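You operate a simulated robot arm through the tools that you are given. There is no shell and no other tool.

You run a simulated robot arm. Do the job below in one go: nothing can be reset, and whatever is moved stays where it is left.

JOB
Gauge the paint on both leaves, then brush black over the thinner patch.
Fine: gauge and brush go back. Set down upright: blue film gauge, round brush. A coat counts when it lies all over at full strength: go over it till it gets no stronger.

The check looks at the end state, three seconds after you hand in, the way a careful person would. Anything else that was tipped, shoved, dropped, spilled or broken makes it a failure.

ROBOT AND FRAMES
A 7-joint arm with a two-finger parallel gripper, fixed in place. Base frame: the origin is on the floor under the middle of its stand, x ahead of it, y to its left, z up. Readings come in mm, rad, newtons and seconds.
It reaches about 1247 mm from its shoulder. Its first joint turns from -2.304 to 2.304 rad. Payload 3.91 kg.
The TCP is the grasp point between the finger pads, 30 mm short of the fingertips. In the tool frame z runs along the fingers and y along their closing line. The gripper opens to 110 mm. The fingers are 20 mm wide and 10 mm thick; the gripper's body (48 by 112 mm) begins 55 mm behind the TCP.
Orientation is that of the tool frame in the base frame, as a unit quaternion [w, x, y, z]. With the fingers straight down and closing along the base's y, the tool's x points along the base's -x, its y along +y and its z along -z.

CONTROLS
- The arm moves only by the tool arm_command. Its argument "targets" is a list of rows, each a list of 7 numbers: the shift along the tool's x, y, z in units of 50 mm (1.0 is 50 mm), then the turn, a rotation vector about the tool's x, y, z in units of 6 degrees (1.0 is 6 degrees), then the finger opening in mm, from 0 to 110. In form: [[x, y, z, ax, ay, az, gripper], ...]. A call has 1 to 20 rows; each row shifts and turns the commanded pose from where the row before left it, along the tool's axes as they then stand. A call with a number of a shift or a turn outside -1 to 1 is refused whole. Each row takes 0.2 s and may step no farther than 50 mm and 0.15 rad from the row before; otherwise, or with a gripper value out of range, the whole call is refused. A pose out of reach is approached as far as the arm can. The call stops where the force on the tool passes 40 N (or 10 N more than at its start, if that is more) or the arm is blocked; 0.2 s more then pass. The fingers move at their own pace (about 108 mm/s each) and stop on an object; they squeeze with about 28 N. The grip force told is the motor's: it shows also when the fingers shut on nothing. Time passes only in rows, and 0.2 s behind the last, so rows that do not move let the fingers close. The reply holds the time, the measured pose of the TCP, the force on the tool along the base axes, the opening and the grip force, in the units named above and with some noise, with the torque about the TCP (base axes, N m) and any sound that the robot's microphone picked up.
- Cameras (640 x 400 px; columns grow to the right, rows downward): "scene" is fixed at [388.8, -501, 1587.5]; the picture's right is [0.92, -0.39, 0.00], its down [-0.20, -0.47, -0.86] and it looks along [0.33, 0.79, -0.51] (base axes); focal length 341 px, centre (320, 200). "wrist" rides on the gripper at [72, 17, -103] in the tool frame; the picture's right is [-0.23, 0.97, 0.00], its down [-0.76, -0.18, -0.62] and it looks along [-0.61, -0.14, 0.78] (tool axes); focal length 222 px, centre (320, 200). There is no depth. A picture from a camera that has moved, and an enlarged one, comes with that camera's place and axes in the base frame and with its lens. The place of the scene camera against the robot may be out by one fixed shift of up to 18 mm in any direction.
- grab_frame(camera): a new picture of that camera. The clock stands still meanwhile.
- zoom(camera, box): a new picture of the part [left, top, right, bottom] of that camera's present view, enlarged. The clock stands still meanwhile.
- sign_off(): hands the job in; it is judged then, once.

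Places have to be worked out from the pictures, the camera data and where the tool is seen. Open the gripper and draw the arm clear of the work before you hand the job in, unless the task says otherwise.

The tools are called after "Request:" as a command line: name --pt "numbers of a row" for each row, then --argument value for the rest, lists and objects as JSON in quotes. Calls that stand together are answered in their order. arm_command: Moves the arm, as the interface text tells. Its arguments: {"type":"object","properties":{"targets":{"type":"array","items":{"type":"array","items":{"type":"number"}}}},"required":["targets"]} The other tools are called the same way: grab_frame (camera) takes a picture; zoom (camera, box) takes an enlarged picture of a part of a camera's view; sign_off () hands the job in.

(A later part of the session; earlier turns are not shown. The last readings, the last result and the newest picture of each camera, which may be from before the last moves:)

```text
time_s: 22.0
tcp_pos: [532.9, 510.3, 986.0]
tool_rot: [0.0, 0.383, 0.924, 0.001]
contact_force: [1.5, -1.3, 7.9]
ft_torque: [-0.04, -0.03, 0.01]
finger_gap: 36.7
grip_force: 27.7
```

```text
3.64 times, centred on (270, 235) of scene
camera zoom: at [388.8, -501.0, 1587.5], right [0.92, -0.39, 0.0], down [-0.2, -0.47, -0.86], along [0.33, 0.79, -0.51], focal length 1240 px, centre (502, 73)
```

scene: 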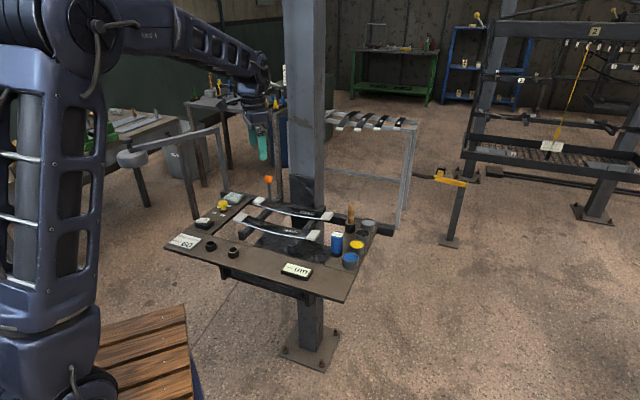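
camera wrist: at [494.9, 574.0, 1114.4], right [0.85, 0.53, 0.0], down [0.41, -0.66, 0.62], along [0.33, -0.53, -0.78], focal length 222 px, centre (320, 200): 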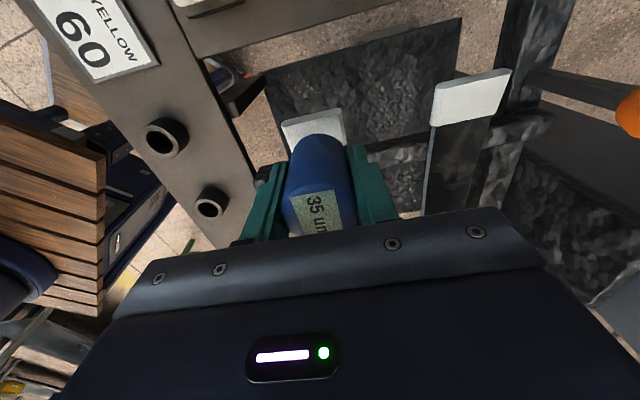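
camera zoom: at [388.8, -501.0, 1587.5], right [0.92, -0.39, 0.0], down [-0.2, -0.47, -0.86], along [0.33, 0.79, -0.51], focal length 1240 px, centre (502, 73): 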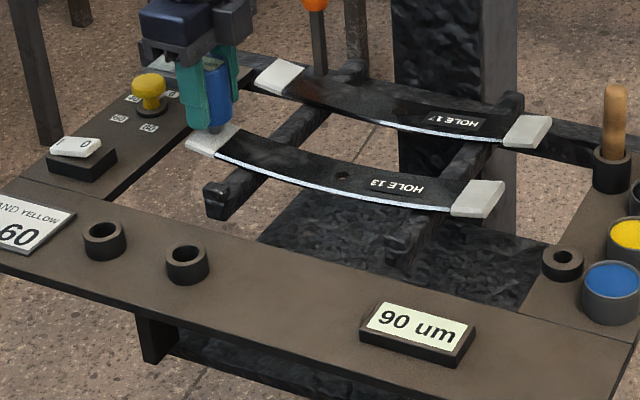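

Leaf 13's left end also reads 90 um. I check whether the dark body between the ends counts as paint too, probing leaf 13 about 75 mm further along.

Request:
arm_command --pt "0 0 -0.3 0 0 0 20" --pt "-0.4 0 0 0 0 0 20" --pt "-0.7 0 0 0 0 0 20" --pt "-0.4 0 0 0 0 0 20" --pt "0 0 0.2 0 0 0 20" --pt "0 0 0.12 0 0 0 20" --pt "0 0 0 0 0 0 20"

Request:
zoom --camera "scene" --box '[220, 180, 320, 290]'

```text
time_s: 23.6
tcp_pos: [587.3, 456.8, 985.4]
tool_rot: [0.0, 0.383, 0.924, 0.0]
contact_force: [0.6, 0.6, -1.3]
ft_torque: [-0.02, 0.0, 0.02]
finger_gap: 36.6
grip_force: 28.3
```

```text
3.64 times, centred on (270, 235) of scene
camera zoom: at [388.8, -501.0, 1587.5], right [0.92, -0.39, 0.0], down [-0.2, -0.47, -0.86], along [0.33, 0.79, -0.51], focal length 1240 px, centre (502, 73)
```

zoom: 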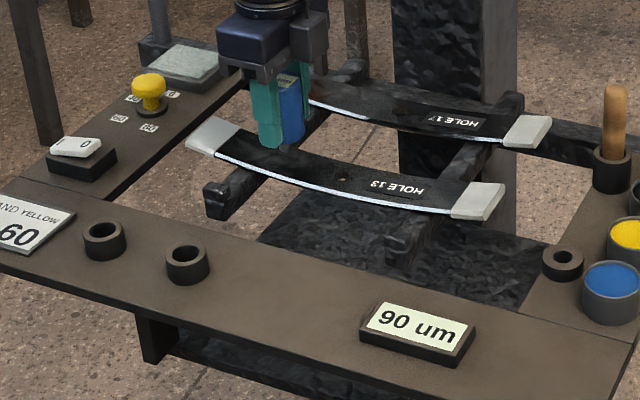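

Request:
arm_command --pt "0 0 0.08 0 0 0 20" --pt "0 0 0.06 0 0 0 20" --pt "0 0 0 0 0 0 20"

Request:
zoom --camera "scene" --box '[220, 180, 320, 290]'

```text
time_s: 24.4
tcp_pos: [585.5, 456.3, 977.4]
tool_rot: [0.0, 0.383, 0.924, 0.0]
contact_force: [0.4, 0.2, -0.6]
ft_torque: [0.02, 0.01, 0.0]
finger_gap: 36.9
grip_force: 27.7
```

```text
3.64 times, centred on (270, 235) of scene
camera zoom: at [388.8, -501.0, 1587.5], right [0.92, -0.39, 0.0], down [-0.2, -0.47, -0.86], along [0.33, 0.79, -0.51], focal length 1240 px, centre (502, 73)
```

zoom: 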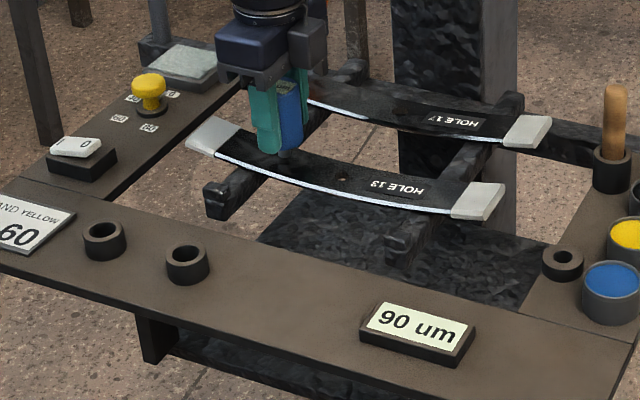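

Request:
arm_command --pt "0 0 0.05 0 0 0 20" --pt "0 0 0.04 0 0 0 20" --pt "0 0 0 0 0 0 20"

Request:
zoom --camera "scene" --box '[220, 180, 320, 290]'

```text
time_s: 25.2
tcp_pos: [585.6, 457.5, 974.6]
tool_rot: [0.001, 0.383, 0.924, 0.002]
contact_force: [-0.4, -4.0, 28.2]
ft_torque: [-0.09, 0.24, 0.04]
finger_gap: 36.9
grip_force: 28.6
```

```text
3.64 times, centred on (270, 235) of scene
camera zoom: at [388.8, -501.0, 1587.5], right [0.92, -0.39, 0.0], down [-0.2, -0.47, -0.86], along [0.33, 0.79, -0.51], focal length 1240 px, centre (502, 73)
```

zoom: 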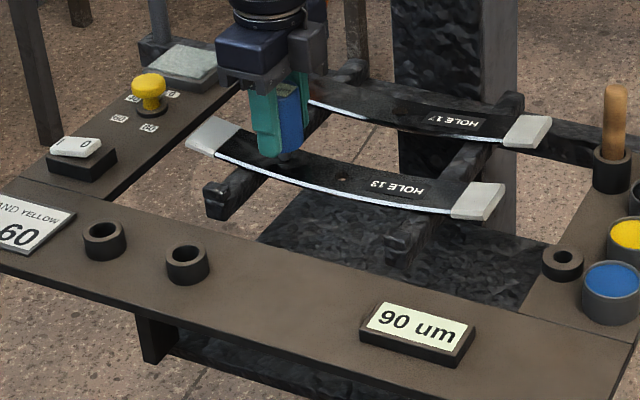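

I lift off gently (28 N was more than needed). The display still holds 90, so to tell whether the dark body is read at all I'll touch the body of leaf 17 beside its right cap, moving along the leaf first and then across.

Request:
arm_command --pt "0 0 -0.3 0 0 0 20" --pt "0 0 -0.5 0 0 0 20" --pt "-0.6 0 0 0 0 0 20" --pt "-0.8 0 0 0 0 0 20" --pt "-0.8 0 0 0 0 0 20" --pt "-0.7 0.2 0 0 0 0 20" --pt "-0.45 0.5 0 0 0 0 20" --pt "0 0.7 0 0 0 0 20" --pt "0 0.6 0 0 0 0 20" --pt "0 0.39 0 0 0 0 20" --pt "0 0 0 0 0 0 20"

Request:
zoom --camera "scene" --box '[265, 180, 355, 290]'

Request:
grab_frame --camera "wrist"

```text
time_s: 27.6
tcp_pos: [786.5, 424.5, 1010.2]
tool_rot: [0.0, 0.383, 0.924, 0.0]
contact_force: [0.6, 0.7, -1.7]
ft_torque: [-0.05, 0.01, -0.02]
finger_gap: 36.9
grip_force: 27.8
```

```text
3.64 times, centred on (310, 235) of scene
camera zoom: at [388.8, -501.0, 1587.5], right [0.92, -0.39, 0.0], down [-0.2, -0.47, -0.86], along [0.33, 0.79, -0.51], focal length 1240 px, centre (356, 73)
```

zoom: 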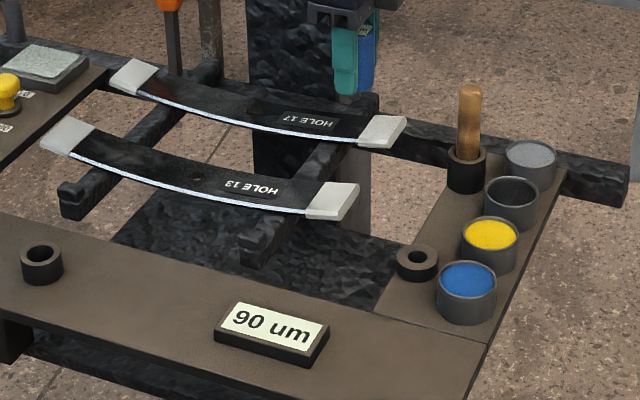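

```text
taken
camera wrist: at [749.8, 487.4, 1114.3], right [0.85, 0.53, 0.0], down [0.41, -0.66, 0.62], along [0.33, -0.53, -0.78], focal length 222 px, centre (320, 200)
```

wrist: 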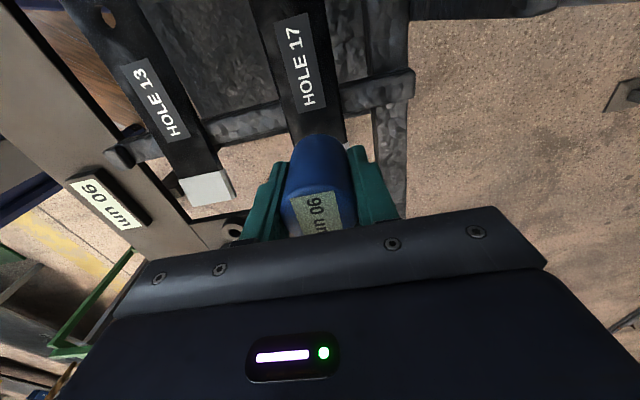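

Request:
arm_command --pt "0 0 0.25 0 0 0 20" --pt "0 0 0.25 0 0 0 20" --pt "0 0 0.04 0 0 0 20" --pt "0 0 0 0 0 0 20"

Request:
zoom --camera "scene" --box '[265, 180, 355, 290]'

```text
time_s: 28.6
tcp_pos: [787.6, 422.3, 984.1]
tool_rot: [0.0, 0.383, 0.924, 0.0]
contact_force: [-0.6, 0.2, -1.2]
ft_torque: [0.01, -0.01, 0.03]
finger_gap: 36.8
grip_force: 27.9
```

```text
3.64 times, centred on (310, 235) of scene
camera zoom: at [388.8, -501.0, 1587.5], right [0.92, -0.39, 0.0], down [-0.2, -0.47, -0.86], along [0.33, 0.79, -0.51], focal length 1240 px, centre (356, 73)
```

zoom: 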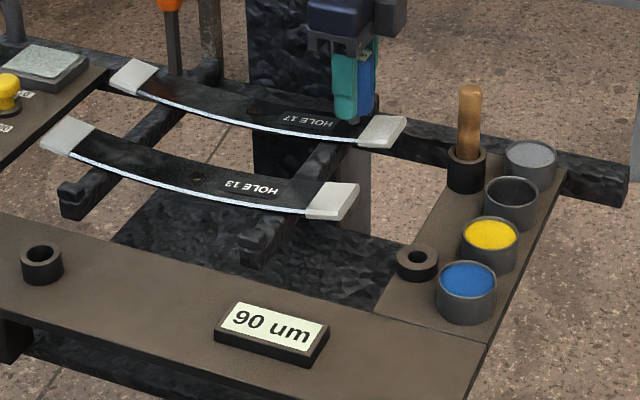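

Request:
arm_command --pt "0 0 0.04 0 0 0 20" --pt "0 0 0.03 0 0 0 20" --pt "0 0 0 0 0 0 20"

Request:
zoom --camera "scene" --box '[265, 180, 355, 290]'

```text
time_s: 29.4
tcp_pos: [788.0, 423.3, 981.2]
tool_rot: [0.0, 0.383, 0.924, 0.0]
contact_force: [0.3, -0.6, -1.8]
ft_torque: [0.02, 0.0, 0.03]
finger_gap: 36.9
grip_force: 28.4
```

```text
3.64 times, centred on (310, 235) of scene
camera zoom: at [388.8, -501.0, 1587.5], right [0.92, -0.39, 0.0], down [-0.2, -0.47, -0.86], along [0.33, 0.79, -0.51], focal length 1240 px, centre (356, 73)
```

zoom: 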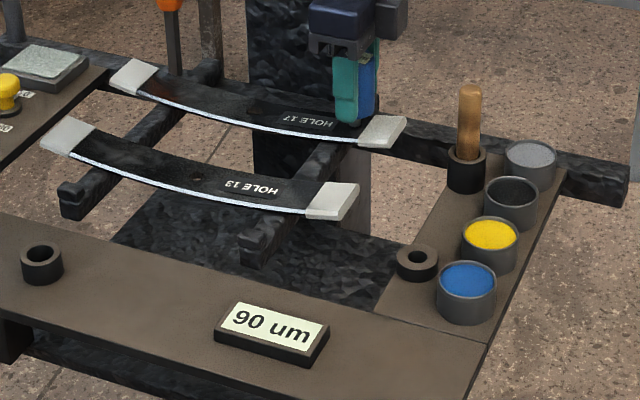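

Request:
arm_command --pt "0 0 0.04 0 0 0 20" --pt "0 0 0 0 0 0 20"

Request:
zoom --camera "scene" --box '[265, 180, 355, 290]'

```text
time_s: 30.0
tcp_pos: [788.9, 423.5, 979.5]
tool_rot: [0.0, 0.383, 0.924, 0.001]
contact_force: [-2.2, -0.7, 8.0]
ft_torque: [-0.06, 0.02, 0.0]
finger_gap: 36.9
grip_force: 28.2
```

```text
3.64 times, centred on (310, 235) of scene
camera zoom: at [388.8, -501.0, 1587.5], right [0.92, -0.39, 0.0], down [-0.2, -0.47, -0.86], along [0.33, 0.79, -0.51], focal length 1240 px, centre (356, 73)
```

zoom: 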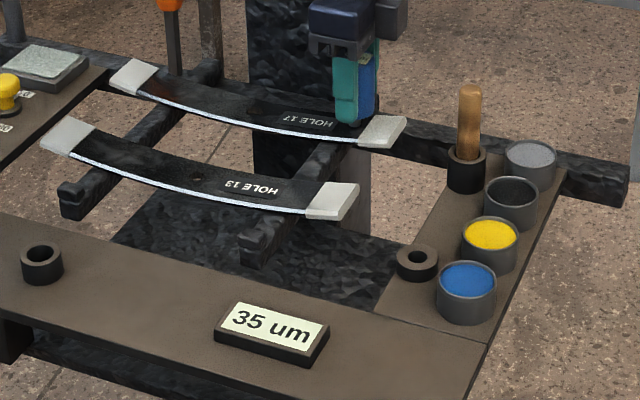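

The body also reads 35 um, so the gauge reads per leaf: leaf 13 = 90 um, leaf 17 = 35 um, leaf 17 is thinner. I now carry the gauge back above its ring, retracing my commanded offsets exactly.

Request:
arm_command --pt "0 0 -0.3 0 0 0 20" --pt "0 0 -0.46 0 0 0 20" --pt "0 -0.5 0 0 0 0 20" --pt "0 -0.7 0 0 0 0 20" --pt "0 -0.7 0 0 0 0 20" --pt "0 -0.6 0 0 0 0 20" --pt "-0.3 -0.31 0 0 0 0 20" --pt "-0.6 0 0 0 0 0 20" --pt "-0.6 0 0 0 0 0 20" --pt "-0.5 0 0 0 0 0 20" --pt "-0.3 0 0 0 0 0 20" --pt "0 0 0 0 0 0 20"

Request:
zoom --camera "scene" --box '[305, 200, 385, 280]'

Request:
grab_frame --camera "wrist"

```text
time_s: 32.6
tcp_pos: [768.7, 242.8, 1018.0]
tool_rot: [0.0, 0.382, 0.924, 0.0]
contact_force: [-0.1, 0.1, -2.1]
ft_torque: [0.0, -0.02, 0.01]
finger_gap: 36.9
grip_force: 28.0
```

```text
5.00 times, centred on (345, 240) of scene
camera zoom: at [388.8, -501.0, 1587.5], right [0.92, -0.39, 0.0], down [-0.2, -0.47, -0.86], along [0.33, 0.79, -0.51], focal length 1705 px, centre (195, 0)
```

zoom: 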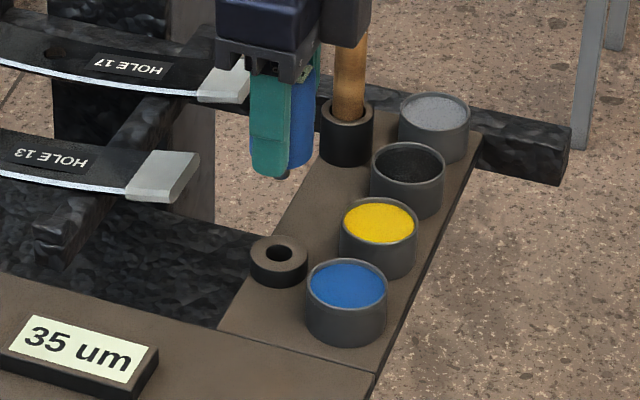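

```text
taken
camera wrist: at [731.1, 306.5, 1122.3], right [0.85, 0.53, 0.0], down [0.41, -0.66, 0.62], along [0.33, -0.53, -0.78], focal length 222 px, centre (320, 200)
```

wrist: 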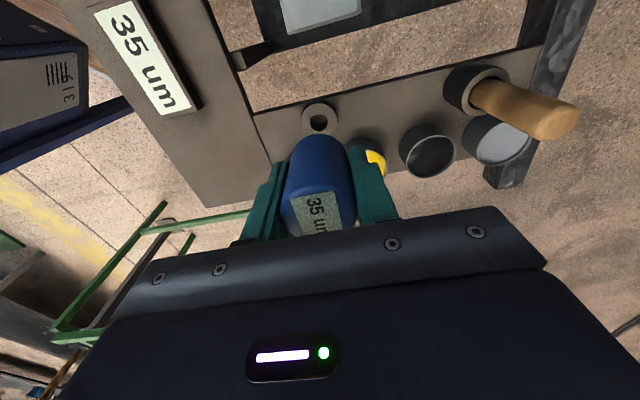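

Request:
arm_command --pt "0 0 0.5 0 0 0 20" --pt "0 0 0.4 0 0 0 20" --pt "0 0 0.1 0 0 0 20" --pt "0 0 0 0 0 0 20"

Request:
zoom --camera "scene" --box '[315, 215, 365, 275]'

Request:
zoom --camera "wrist" --box '[260, 80, 400, 240]'

```text
time_s: 33.6
tcp_pos: [770.7, 243.2, 970.6]
tool_rot: [0.001, 0.382, 0.924, 0.0]
contact_force: [0.1, 0.0, -2.0]
ft_torque: [0.0, -0.02, -0.01]
finger_gap: 36.8
grip_force: 28.3
```

```text
6.67 times, centred on (340, 245) of scene
camera zoom: at [388.8, -501.0, 1587.5], right [0.92, -0.39, 0.0], down [-0.2, -0.47, -0.86], along [0.33, 0.79, -0.51], focal length 2274 px, centre (187, -100)
```

zoom: 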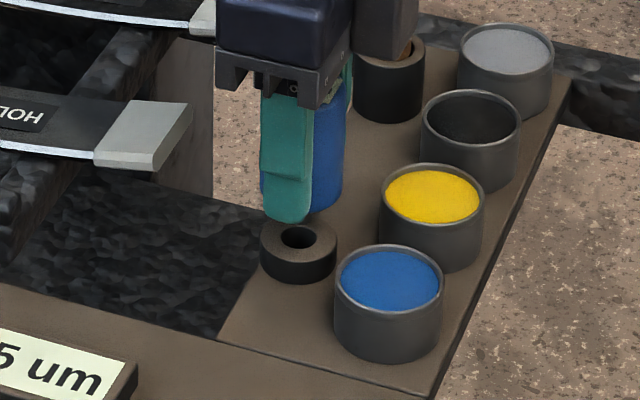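

```text
2.50 times, centred on (330, 160) of wrist
camera zoom: at [732.6, 307.2, 1073.1], right [0.85, 0.53, 0.0], down [0.41, -0.66, 0.62], along [0.33, -0.53, -0.78], focal length 555 px, centre (295, 300)
```

zoom: 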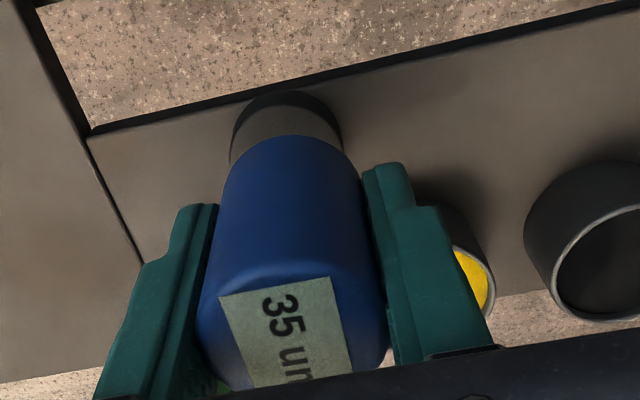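

Alignment with the ring looks right. I lower the rest gently, checking force.

Request:
arm_command --pt "0 0 0.12 0 0 0 20" --pt "0 0 0.1 0 0 0 20" --pt "0 0 0 0 0 0 20"

Request:
zoom --camera "scene" --box '[315, 215, 365, 275]'

```text
time_s: 34.4
tcp_pos: [770.9, 243.6, 957.2]
tool_rot: [0.0, 0.383, 0.924, -0.001]
contact_force: [-0.4, -0.9, -0.7]
ft_torque: [-0.07, 0.04, 0.02]
finger_gap: 36.7
grip_force: 27.3
```

```text
6.67 times, centred on (340, 245) of scene
camera zoom: at [388.8, -501.0, 1587.5], right [0.92, -0.39, 0.0], down [-0.2, -0.47, -0.86], along [0.33, 0.79, -0.51], focal length 2274 px, centre (187, -100)
```

zoom: 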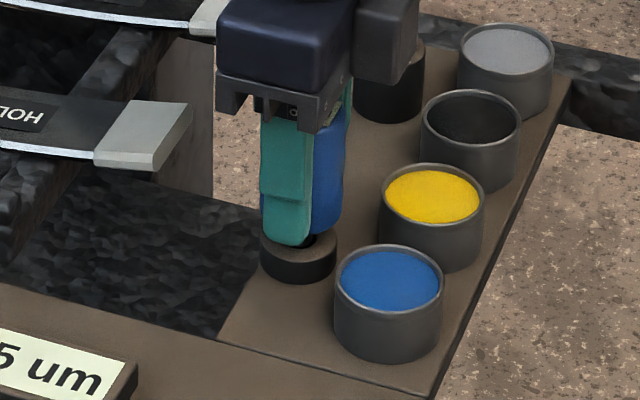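

Request:
arm_command --pt "0 0 0.08 0 0 0 20" --pt "0 0 0.08 0 0 0 20" --pt "0 0 0 0 0 0 20"

Request:
zoom --camera "scene" --box '[315, 215, 365, 275]'

```text
time_s: 35.2
tcp_pos: [770.6, 242.1, 949.9]
tool_rot: [0.0, 0.383, 0.924, 0.0]
contact_force: [-0.6, 0.5, -1.4]
ft_torque: [-0.01, 0.01, -0.01]
finger_gap: 36.8
grip_force: 28.0
```

```text
6.67 times, centred on (340, 245) of scene
camera zoom: at [388.8, -501.0, 1587.5], right [0.92, -0.39, 0.0], down [-0.2, -0.47, -0.86], along [0.33, 0.79, -0.51], focal length 2274 px, centre (187, -100)
```

zoom: 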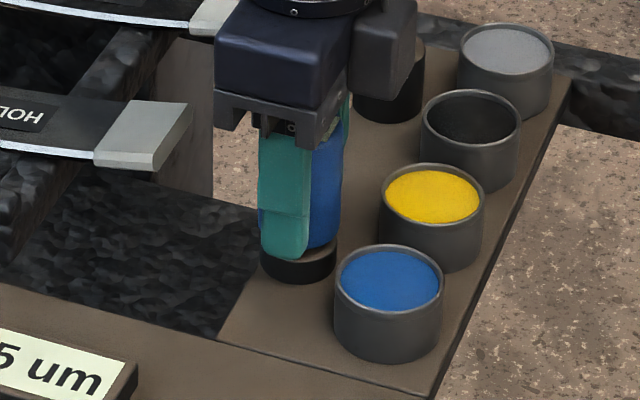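

Request:
arm_command --pt "0 0 0.04 0 0 0 20" --pt "0 0 0.02 0 0 0 20" --pt "0 0 0 0 0 0 20"

```text
time_s: 36.0
tcp_pos: [769.6, 242.9, 946.9]
tool_rot: [0.0, 0.383, 0.924, 0.0]
contact_force: [-1.7, -1.4, 4.9]
ft_torque: [-0.09, 0.11, 0.01]
finger_gap: 36.9
grip_force: 28.6
```

The gauge is seated (about 5 N contact at the original height). I open the fingers and check it stands before lifting clear.

Request:
arm_command --pt "0 0 0 0 0 0 45" --pt "0 0 0 0 0 0 60" --pt "0 0 0 0 0 0 70" --pt "0 0 0 0 0 0 70"

Request:
zoom --camera "wrist" --box '[220, 80, 440, 240]'

Request:
zoom --camera "scene" --box '[315, 215, 365, 275]'

```text
time_s: 37.0
tcp_pos: [770.5, 241.7, 946.1]
tool_rot: [-0.001, 0.382, 0.924, 0.0]
contact_force: [0.8, 0.4, -0.1]
ft_torque: [0.07, 0.02, 0.01]
finger_gap: 70.1
grip_force: 0.0
```

```text
2.50 times, centred on (330, 160) of wrist
camera zoom: at [731.5, 306.4, 1049.8], right [0.85, 0.53, 0.0], down [0.41, -0.66, 0.62], along [0.33, -0.53, -0.78], focal length 555 px, centre (295, 300)
```

zoom: 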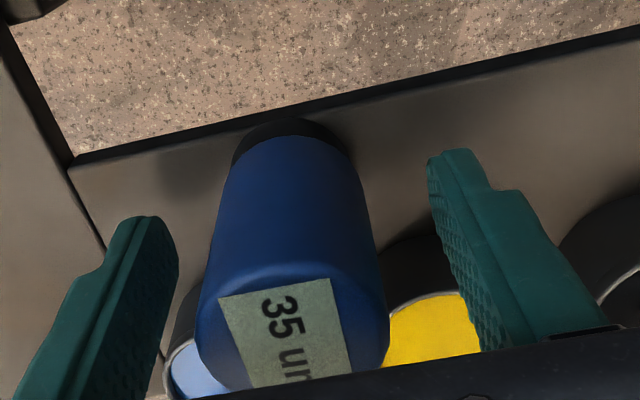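

```text
6.67 times, centred on (340, 245) of scene
camera zoom: at [388.8, -501.0, 1587.5], right [0.92, -0.39, 0.0], down [-0.2, -0.47, -0.86], along [0.33, 0.79, -0.51], focal length 2274 px, centre (187, -100)
```

zoom: 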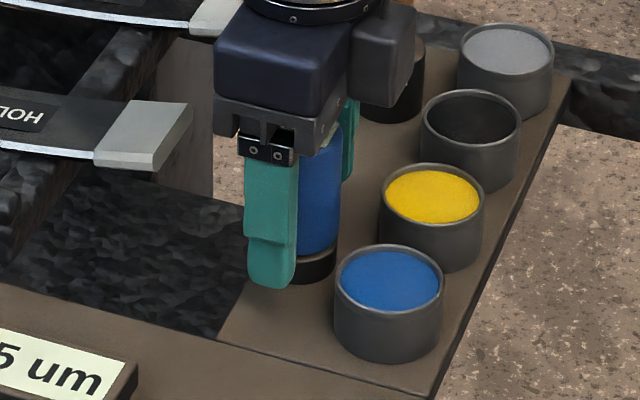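

The gauge stands upright in its ring. I lift straight up well clear, then look closely at leaf 17's surface to find its patch.

Request:
arm_command --pt "0 0 -0.3 0 0 0 70" --pt "0 0 -0.7 0 0 0 70" --pt "0 0 -0.8 0 0 0 70" --pt "0 0 -0.8 0 0 0 70" --pt "0.5 0.5 -0.3 0 0 0 70" --pt "0.5 0.6 0 0 0 0 70" --pt "0.5 0.7 0 0 0 0 70" --pt "0.2 0.6 0 0 0 0 70" --pt "0 0.2 0 0 0 0 70" --pt "0 0 0 0 0 0 70"

Request:
grab_frame --camera "wrist"

Request:
zoom --camera "scene" --box '[240, 180, 400, 280]'

```text
time_s: 39.2
tcp_pos: [805.2, 394.9, 1089.8]
tool_rot: [0.0, 0.383, 0.924, 0.0]
contact_force: [0.0, -0.6, -0.6]
ft_torque: [0.0, 0.02, -0.02]
finger_gap: 70.2
grip_force: 0.0
```

```text
taken
camera wrist: at [765.9, 457.7, 1192.7], right [0.85, 0.53, 0.0], down [0.41, -0.66, 0.62], along [0.33, -0.53, -0.78], focal length 222 px, centre (320, 200)
```

wrist: 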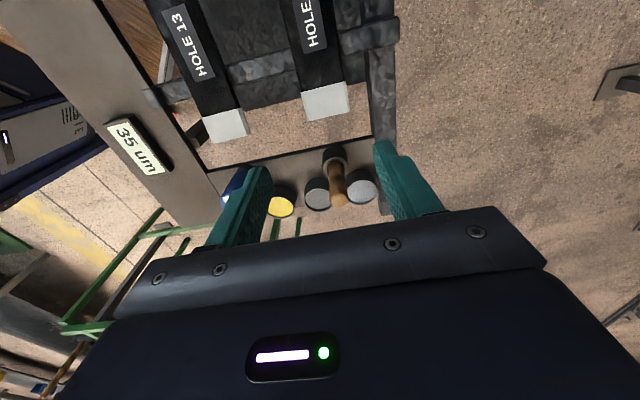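

```text
4.00 times, centred on (320, 230) of scene
camera zoom: at [388.8, -501.0, 1587.5], right [0.92, -0.39, 0.0], down [-0.2, -0.47, -0.86], along [0.33, 0.79, -0.51], focal length 1364 px, centre (320, 80)
```

zoom: 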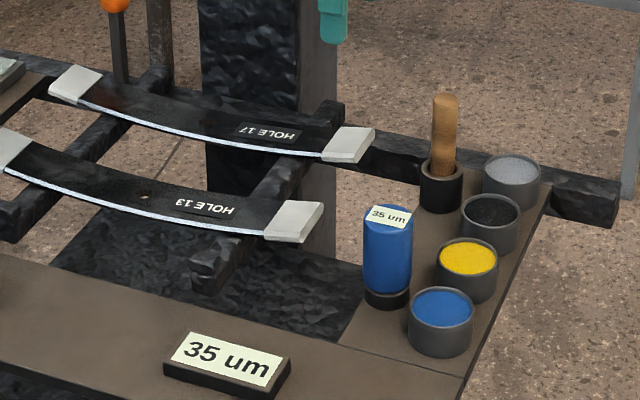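

Request:
zoom --camera "wrist" --box '[150, 0, 390, 150]'

Request:
zoom --camera "wrist" --box '[250, 60, 410, 220]'

Request:
zoom --camera "scene" --box '[335, 190, 385, 240]'

```text
2.67 times, centred on (270, 75) of wrist
camera zoom: at [765.9, 457.7, 1192.7], right [0.85, 0.53, 0.0], down [0.41, -0.66, 0.62], along [0.33, -0.53, -0.78], focal length 592 px, centre (453, 533)
```

zoom: 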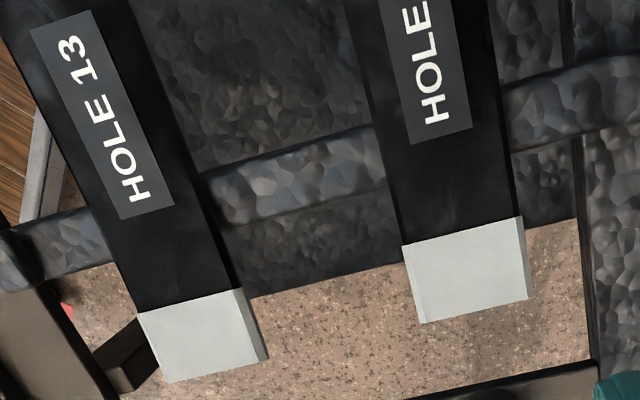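

```text
2.50 times, centred on (330, 140) of wrist
camera zoom: at [765.9, 457.7, 1192.7], right [0.85, 0.53, 0.0], down [0.41, -0.66, 0.62], along [0.33, -0.53, -0.78], focal length 555 px, centre (295, 350)
```

zoom: 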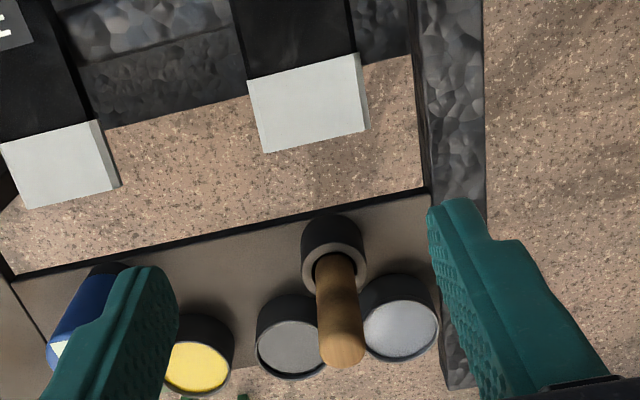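

```text
8.00 times, centred on (360, 215) of scene
camera zoom: at [388.8, -501.0, 1587.5], right [0.92, -0.39, 0.0], down [-0.2, -0.47, -0.86], along [0.33, 0.79, -0.51], focal length 2728 px, centre (0, 80)
```

zoom: 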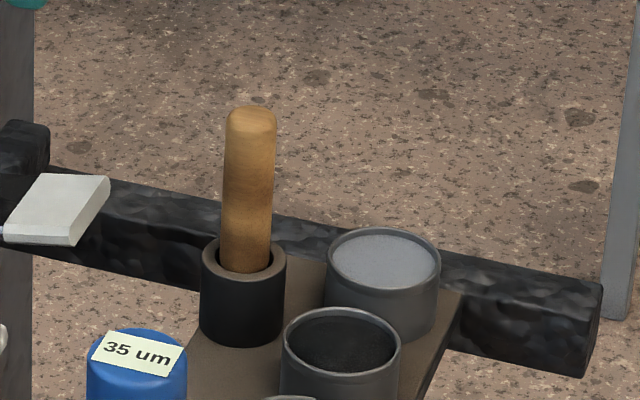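

No separate patch shows on the right halves besides the pale caps. I go down between the two leaves to inspect their left halves up close before picking the brush.

Request:
arm_command --pt "0.3 -0.5 0.2 0 0 0 70" --pt "0.6 -0.53 0.4 0 0 0 70" --pt "0.6 0 0.5 0 0 0 70" --pt "0.3 0 0.5 0 0 0 70" --pt "0 0 0 0 0 0 70"

Request:
grab_frame --camera "wrist"

Request:
zoom --camera "wrist" --box '[140, 0, 460, 200]'

```text
time_s: 40.4
tcp_pos: [700.4, 421.8, 1010.6]
tool_rot: [0.001, 0.383, 0.924, 0.0]
contact_force: [-0.7, 0.0, 0.4]
ft_torque: [0.01, 0.02, 0.0]
finger_gap: 70.2
grip_force: 0.0
```

```text
taken
camera wrist: at [662.2, 485.2, 1113.4], right [0.85, 0.53, 0.0], down [0.41, -0.66, 0.62], along [0.33, -0.53, -0.78], focal length 222 px, centre (320, 200)
```

wrist: 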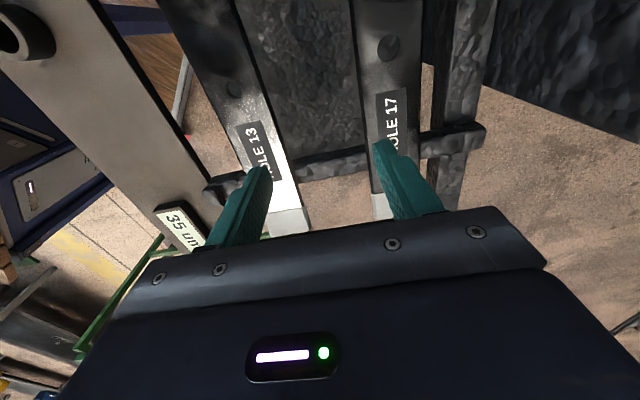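

```text
2.00 times, centred on (300, 100) of wrist
camera zoom: at [662.2, 485.2, 1113.4], right [0.85, 0.53, 0.0], down [0.41, -0.66, 0.62], along [0.33, -0.53, -0.78], focal length 444 px, centre (360, 400)
```

zoom: 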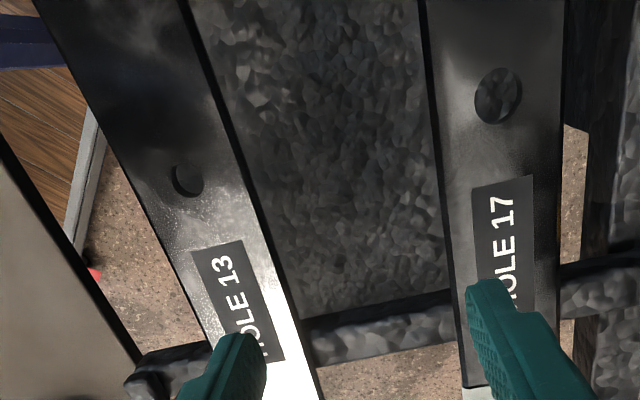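

Request:
arm_command --pt "0.5 0 0 0 0 0 70" --pt "0.7 0 0 0 0 0 70" --pt "0.5 0 0 0 0 0 70" --pt "0 0 0 0 0 0 70"

Request:
grab_frame --camera "wrist"

Request:
zoom --camera "wrist" --box '[180, 0, 460, 175]'

```text
time_s: 41.4
tcp_pos: [643.7, 483.6, 1009.9]
tool_rot: [0.0, 0.382, 0.924, 0.0]
contact_force: [0.5, 0.0, 0.4]
ft_torque: [0.03, -0.01, 0.01]
finger_gap: 69.8
grip_force: 0.1
```

```text
taken
camera wrist: at [605.3, 547.2, 1112.8], right [0.85, 0.53, 0.0], down [0.41, -0.66, 0.62], along [0.33, -0.53, -0.78], focal length 222 px, centre (320, 200)
```

wrist: 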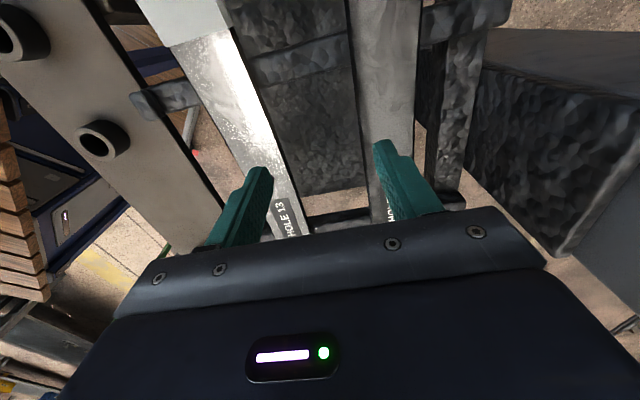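

```text
2.29 times, centred on (320, 88) of wrist
camera zoom: at [605.3, 547.2, 1112.8], right [0.85, 0.53, 0.0], down [0.41, -0.66, 0.62], along [0.33, -0.53, -0.78], focal length 508 px, centre (320, 457)
```

zoom: 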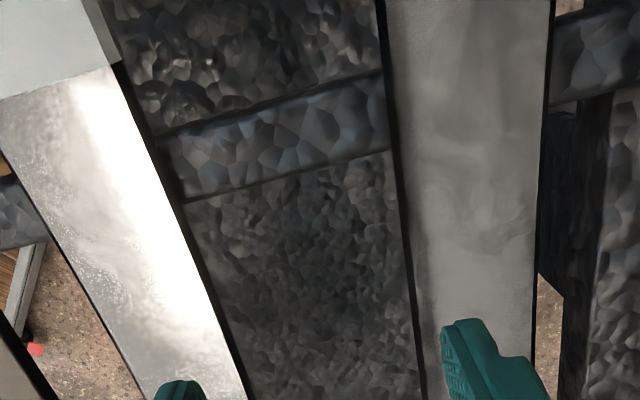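

Those were only reflections; the body carries no separate patch, so the pale cap is my candidate and brushing will show it. The brush stands near (864,339), handle top z≈1000; I raise the arm and go above it.

Request:
arm_command --pt "0 0 -0.9 0 0 0 70" --pt "-0.2 0 -0.9 0 0 0 70" --pt "-0.8 0 0 0 0 0 70" --pt "-0.9 0 0 0 0 0 70" --pt "-0.9 0.1 0 0 0 0 70" --pt "-0.9 0.4 0 0 0 0 70" --pt "-0.8 0.4 0 0 0 0 70" --pt "-0.5 0.18 0 0 0 0 70" --pt "-0.16 0 0.4 0 0 0 70" --pt "0 0 0 0 0 0 70"

Request:
grab_frame --camera "wrist"

Request:
zoom --camera "scene" --box '[315, 180, 395, 250]'

```text
time_s: 43.6
tcp_pos: [864.4, 337.3, 1079.7]
tool_rot: [0.001, 0.382, 0.924, 0.001]
contact_force: [0.1, 0.6, 0.2]
ft_torque: [-0.01, -0.01, 0.01]
finger_gap: 70.0
grip_force: 0.0
```

```text
taken
camera wrist: at [826.2, 401.7, 1183.2], right [0.85, 0.53, 0.0], down [0.41, -0.66, 0.62], along [0.33, -0.53, -0.78], focal length 222 px, centre (320, 200)
```

wrist: 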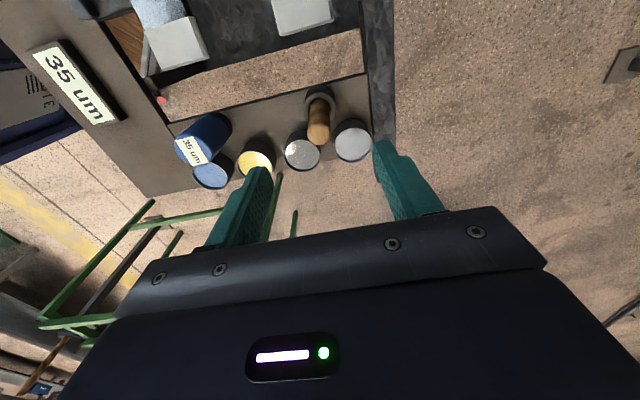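

```text
5.71 times, centred on (355, 215) of scene
camera zoom: at [388.8, -501.0, 1587.5], right [0.92, -0.39, 0.0], down [-0.2, -0.47, -0.86], along [0.33, 0.79, -0.51], focal length 1949 px, centre (120, 114)
```

zoom: 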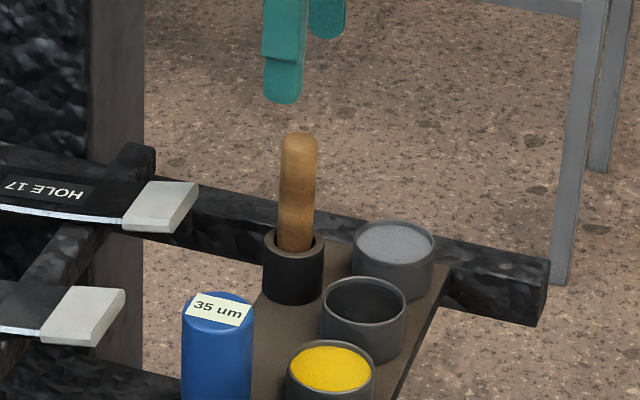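

Request:
zoom --camera "wrist" --box '[260, 60, 400, 180]'

```text
3.33 times, centred on (330, 120) of wrist
camera zoom: at [826.2, 401.7, 1183.2], right [0.85, 0.53, 0.0], down [0.41, -0.66, 0.62], along [0.33, -0.53, -0.78], focal length 740 px, centre (287, 467)
```

zoom: 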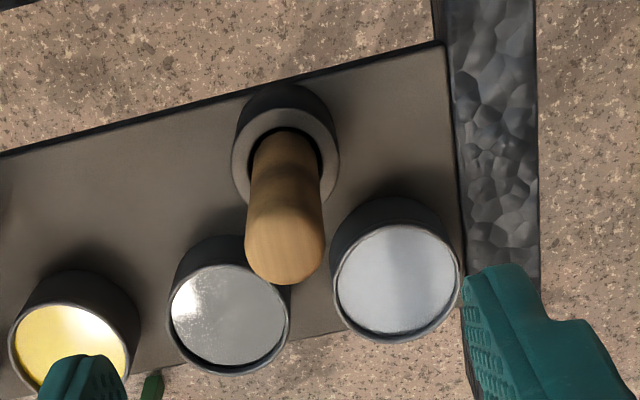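

The brush is centred under the tool. I descend to a TCP height of about 975 around the handle and check before closing.

Request:
arm_command --pt "0 0 0.5 0 0 0 60" --pt "0 0 0.6 0 0 0 60" --pt "0 0 0.6 0 0 0 60" --pt "0 0 0.39 0 0 0 60" --pt "0 0 0 0 0 0 60"

Request:
zoom --camera "wrist" --box '[220, 80, 440, 240]'

Request:
zoom --camera "scene" --box '[315, 180, 395, 250]'

```text
time_s: 44.8
tcp_pos: [860.3, 337.5, 979.1]
tool_rot: [0.0, 0.382, 0.924, 0.0]
contact_force: [0.3, 0.3, 0.0]
ft_torque: [0.01, 0.0, 0.01]
finger_gap: 60.1
grip_force: 0.1
```

```text
2.50 times, centred on (330, 160) of wrist
camera zoom: at [822.3, 401.0, 1081.6], right [0.85, 0.53, 0.0], down [0.41, -0.66, 0.62], along [0.33, -0.53, -0.78], focal length 555 px, centre (295, 300)
```

zoom: 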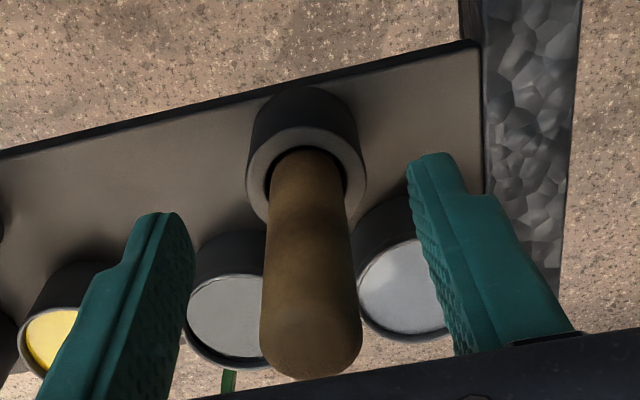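

```text
5.71 times, centred on (355, 215) of scene
camera zoom: at [388.8, -501.0, 1587.5], right [0.92, -0.39, 0.0], down [-0.2, -0.47, -0.86], along [0.33, 0.79, -0.51], focal length 1949 px, centre (120, 114)
```

zoom: 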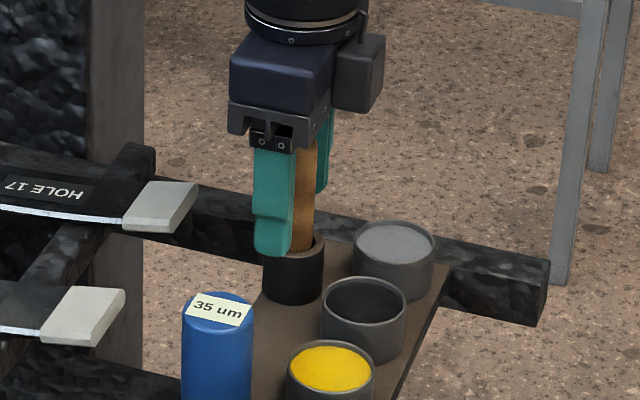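

The handle sits about 3 mm off in both directions from the grip centre; I correct that and then close on it.

Request:
arm_command --pt "-0.065 0.068 0.04 0 0 0 60" --pt "0 0 0 0 0 0 60"

Request:
zoom --camera "wrist" --box '[220, 80, 440, 240]'

```text
time_s: 45.4
tcp_pos: [865.6, 337.1, 976.1]
tool_rot: [0.0, 0.383, 0.924, 0.0]
contact_force: [0.2, -0.6, -0.6]
ft_torque: [-0.03, 0.06, 0.02]
finger_gap: 60.2
grip_force: 0.0
```

```text
2.50 times, centred on (330, 160) of wrist
camera zoom: at [828.0, 400.8, 1079.8], right [0.85, 0.53, 0.0], down [0.41, -0.66, 0.62], along [0.33, -0.53, -0.78], focal length 555 px, centre (295, 300)
```

zoom: 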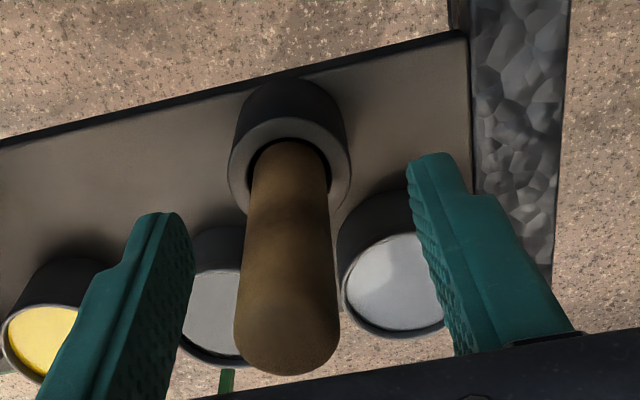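

Request:
arm_command --pt "0 -0.03 0 0 0 0 60" --pt "0 0 0 0 0 0 40" --pt "0 0 0 0 0 0 28" --pt "0 0 0 0 0 0 18" --pt "0 0 0 0 0 0 8" --pt "0 0 0 0 0 0 8"

Request:
zoom --camera "wrist" --box '[220, 80, 440, 240]'

```text
time_s: 46.8
tcp_pos: [866.3, 336.2, 975.8]
tool_rot: [0.001, 0.383, 0.924, 0.0]
contact_force: [0.3, 0.6, 0.5]
ft_torque: [-0.03, 0.01, 0.0]
finger_gap: 20.0
grip_force: 28.0
```

```text
2.50 times, centred on (330, 160) of wrist
camera zoom: at [826.9, 399.5, 1079.3], right [0.85, 0.53, 0.0], down [0.41, -0.66, 0.62], along [0.33, -0.53, -0.78], focal length 555 px, centre (295, 300)
```

zoom: 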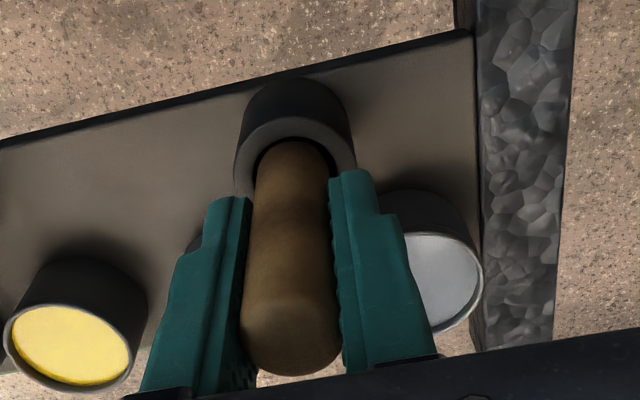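

The brush is gripped (20 mm handle). I lift it straight up out of its cup and look at the bristles.

Request:
arm_command --pt "0 0 -0.3 0 0 0 8" --pt "0 0 -0.5 0 0 0 8" --pt "0 0 -0.6 0 0 0 8" --pt "0 0 0 0 0 0 8"

Request:
zoom --camera "scene" --box '[325, 190, 385, 250]'

Request:
grab_frame --camera "wrist"

```text
time_s: 47.8
tcp_pos: [865.5, 335.9, 1045.9]
tool_rot: [0.0, 0.382, 0.924, 0.0]
contact_force: [0.0, -1.0, -0.7]
ft_torque: [0.02, 0.02, 0.01]
finger_gap: 19.9
grip_force: 28.0
```

```text
6.67 times, centred on (355, 220) of scene
camera zoom: at [388.8, -501.0, 1587.5], right [0.92, -0.39, 0.0], down [-0.2, -0.47, -0.86], along [0.33, 0.79, -0.51], focal length 2274 px, centre (87, 67)
```

zoom: 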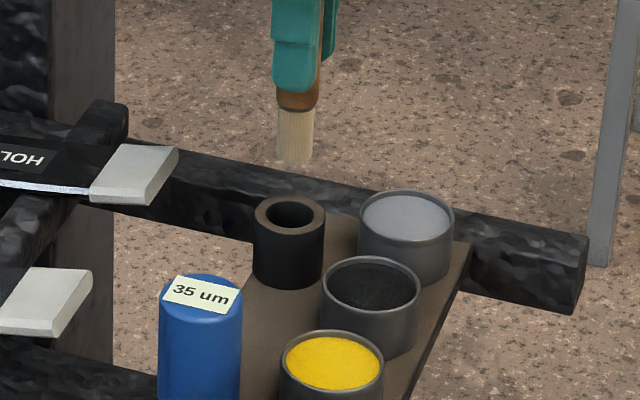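

```text
taken
camera wrist: at [827.6, 400.1, 1149.7], right [0.85, 0.53, 0.0], down [0.41, -0.66, 0.62], along [0.33, -0.53, -0.78], focal length 222 px, centre (320, 200)
```

wrist: 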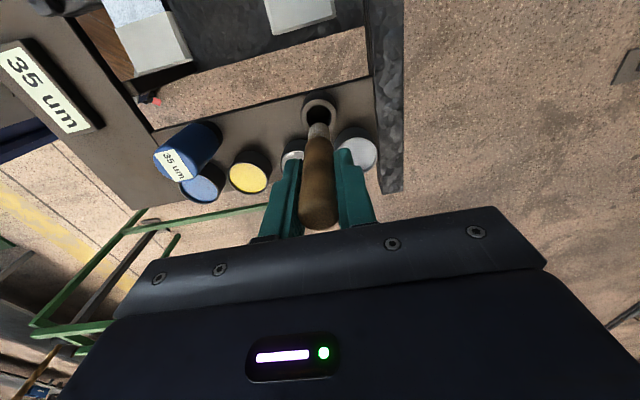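

The bristle tip is about 81 mm below the TCP. I move over the black pot near (878,278), the third one between yellow and grey, and verify before dipping.

Request:
arm_command --pt "-0.4 -0.3 0 0 0 0 8" --pt "-0.4 -0.25 0 0 0 0 8" --pt "-0.19 -0.1 0 0 0 0 8" --pt "0 0 0.5 0 0 0 8" --pt "0 0 0 0 0 0 8"

Request:
zoom --camera "scene" --box '[325, 190, 385, 250]'

Request:
zoom --camera "wrist" --box '[220, 60, 440, 240]'

```text
time_s: 49.0
tcp_pos: [879.8, 278.6, 1020.2]
tool_rot: [0.0, 0.383, 0.924, 0.0]
contact_force: [0.4, 0.2, 0.1]
ft_torque: [-0.03, 0.01, -0.04]
finger_gap: 19.4
grip_force: 27.8
```

```text
6.67 times, centred on (355, 220) of scene
camera zoom: at [388.8, -501.0, 1587.5], right [0.92, -0.39, 0.0], down [-0.2, -0.47, -0.86], along [0.33, 0.79, -0.51], focal length 2274 px, centre (87, 67)
```

zoom: 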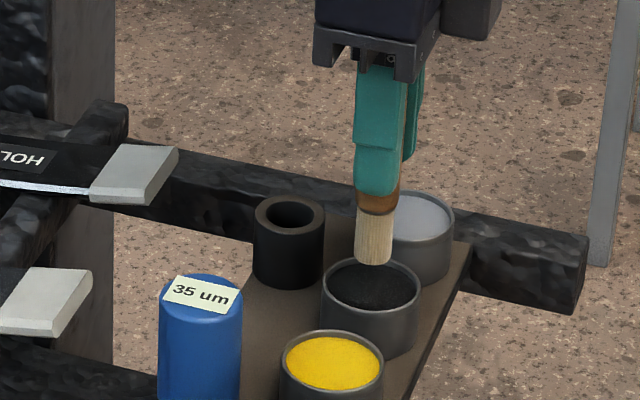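

```text
2.22 times, centred on (330, 150) of wrist
camera zoom: at [841.2, 341.3, 1122.7], right [0.85, 0.53, 0.0], down [0.41, -0.66, 0.62], along [0.33, -0.53, -0.78], focal length 494 px, centre (298, 311)
```

zoom: 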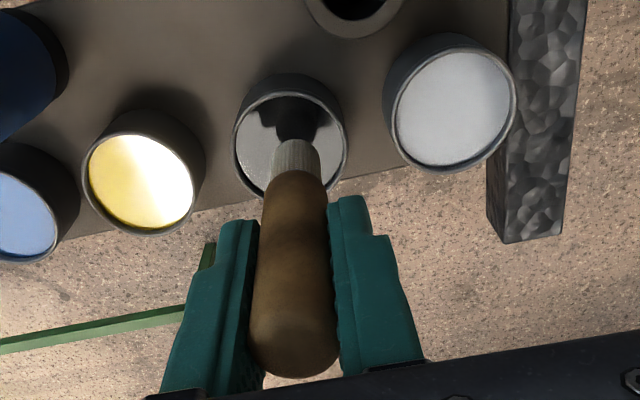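

Request:
arm_command --pt "0.06 0 0.2 0 0 0 8" --pt "0 0 0.25 0 0 0 8" --pt "0 0 0.1 0 0 0 8" --pt "0 0 0 0 0 0 8"

Request:
zoom --camera "scene" --box '[335, 205, 385, 255]'

Request:
zoom --camera "wrist" --box '[220, 60, 440, 240]'

```text
time_s: 49.7
tcp_pos: [877.2, 279.7, 1001.4]
tool_rot: [0.002, 0.382, 0.924, 0.003]
contact_force: [-0.5, -1.5, 12.6]
ft_torque: [-0.06, 0.13, -0.02]
finger_gap: 19.8
grip_force: 28.0
stopped in row 3: the force on the tool passed its limit at 42 N (the readings are from after the stop); the commanded pose is now the measured one
```

```text
8.00 times, centred on (360, 230) of scene
camera zoom: at [388.8, -501.0, 1587.5], right [0.92, -0.39, 0.0], down [-0.2, -0.47, -0.86], along [0.33, 0.79, -0.51], focal length 2728 px, centre (0, -40)
```

zoom: 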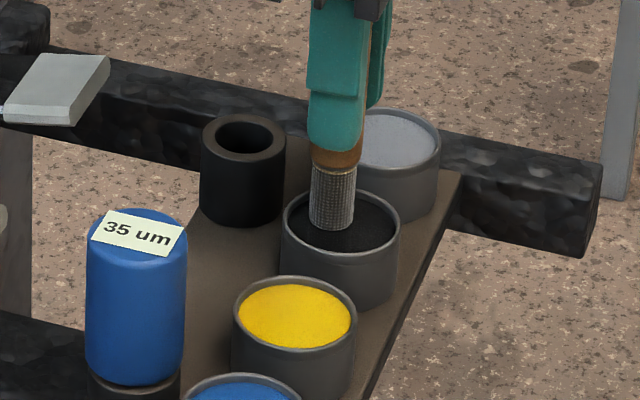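

```text
2.22 times, centred on (330, 150) of wrist
camera zoom: at [838.0, 344.0, 1104.6], right [0.85, 0.53, 0.01], down [0.41, -0.67, 0.62], along [0.33, -0.53, -0.78], focal length 494 px, centre (298, 311)
```

zoom: 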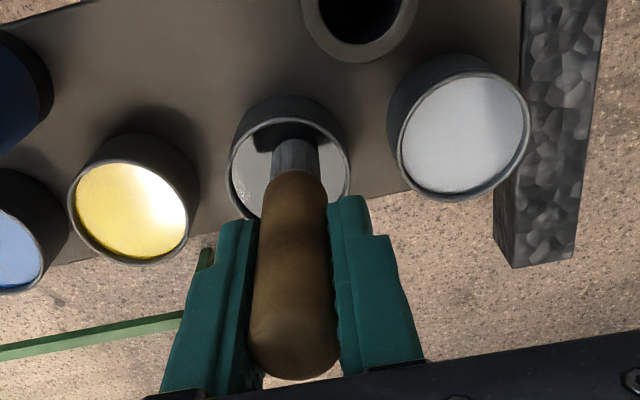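

The bristles met the paint surface (stopped at 42 N) and look darkened with black. I lift out gently and check the brush tip.

Request:
arm_command --pt "0 0 -0.1 0 0 0 8" --pt "0 0 -0.4 0 0 0 8" --pt "0 0 -0.5 0 0 0 8" --pt "0 0 0 0 0 0 8"

Request:
zoom --camera "scene" --box '[335, 190, 385, 250]'

Request:
grab_frame --camera "wrist"

```text
time_s: 50.7
tcp_pos: [876.5, 280.3, 1050.5]
tool_rot: [0.002, 0.382, 0.924, 0.002]
contact_force: [0.2, 0.3, 0.1]
ft_torque: [0.0, -0.01, 0.01]
finger_gap: 19.9
grip_force: 27.5
```

```text
6.67 times, centred on (360, 220) of scene
camera zoom: at [388.8, -501.0, 1587.5], right [0.92, -0.39, 0.0], down [-0.2, -0.47, -0.86], along [0.33, 0.79, -0.51], focal length 2274 px, centre (53, 67)
```

zoom: 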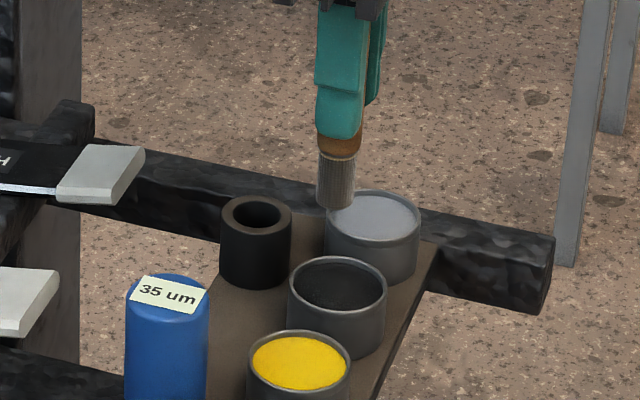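

```text
taken
camera wrist: at [837.4, 343.4, 1153.4], right [0.85, 0.53, 0.01], down [0.41, -0.67, 0.62], along [0.33, -0.53, -0.78], focal length 222 px, centre (320, 200)
```

wrist: 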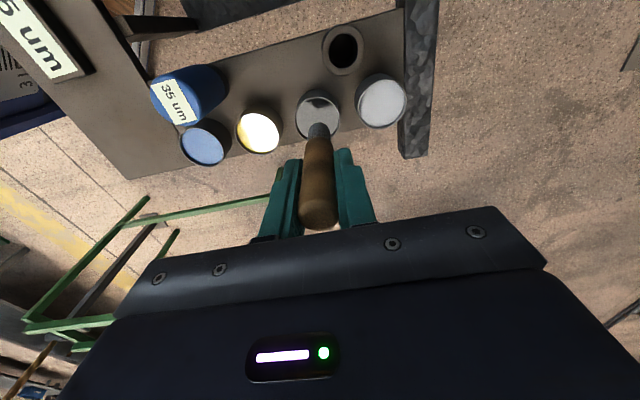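

The bristles are grey-dark, maybe only partly loaded. I dip once more with a light press and a short dwell to load the brush fully.

Request:
arm_command --pt "0 0 0.4 0 0 0 8" --pt "0 0 0.4 0 0 0 8" --pt "0 0 0.1 0 0 0 8" --pt "0 0 0.03 0 0 0 8" --pt "0 0 0 0 0 0 8"

```text
time_s: 51.9
tcp_pos: [876.6, 280.5, 1001.3]
tool_rot: [0.001, 0.381, 0.924, 0.002]
contact_force: [-1.1, -0.3, -0.4]
ft_torque: [0.02, 0.02, 0.0]
finger_gap: 19.8
grip_force: 27.7
```

Request:
arm_command --pt "0 0 0.03 0 0 0 8" --pt "0 0 0 0 0 0 8"

```text
time_s: 52.5
tcp_pos: [876.0, 279.5, 1001.7]
tool_rot: [0.002, 0.382, 0.924, 0.002]
contact_force: [0.7, 0.3, 8.6]
ft_torque: [0.0, 0.0, 0.02]
finger_gap: 19.5
grip_force: 27.9
```

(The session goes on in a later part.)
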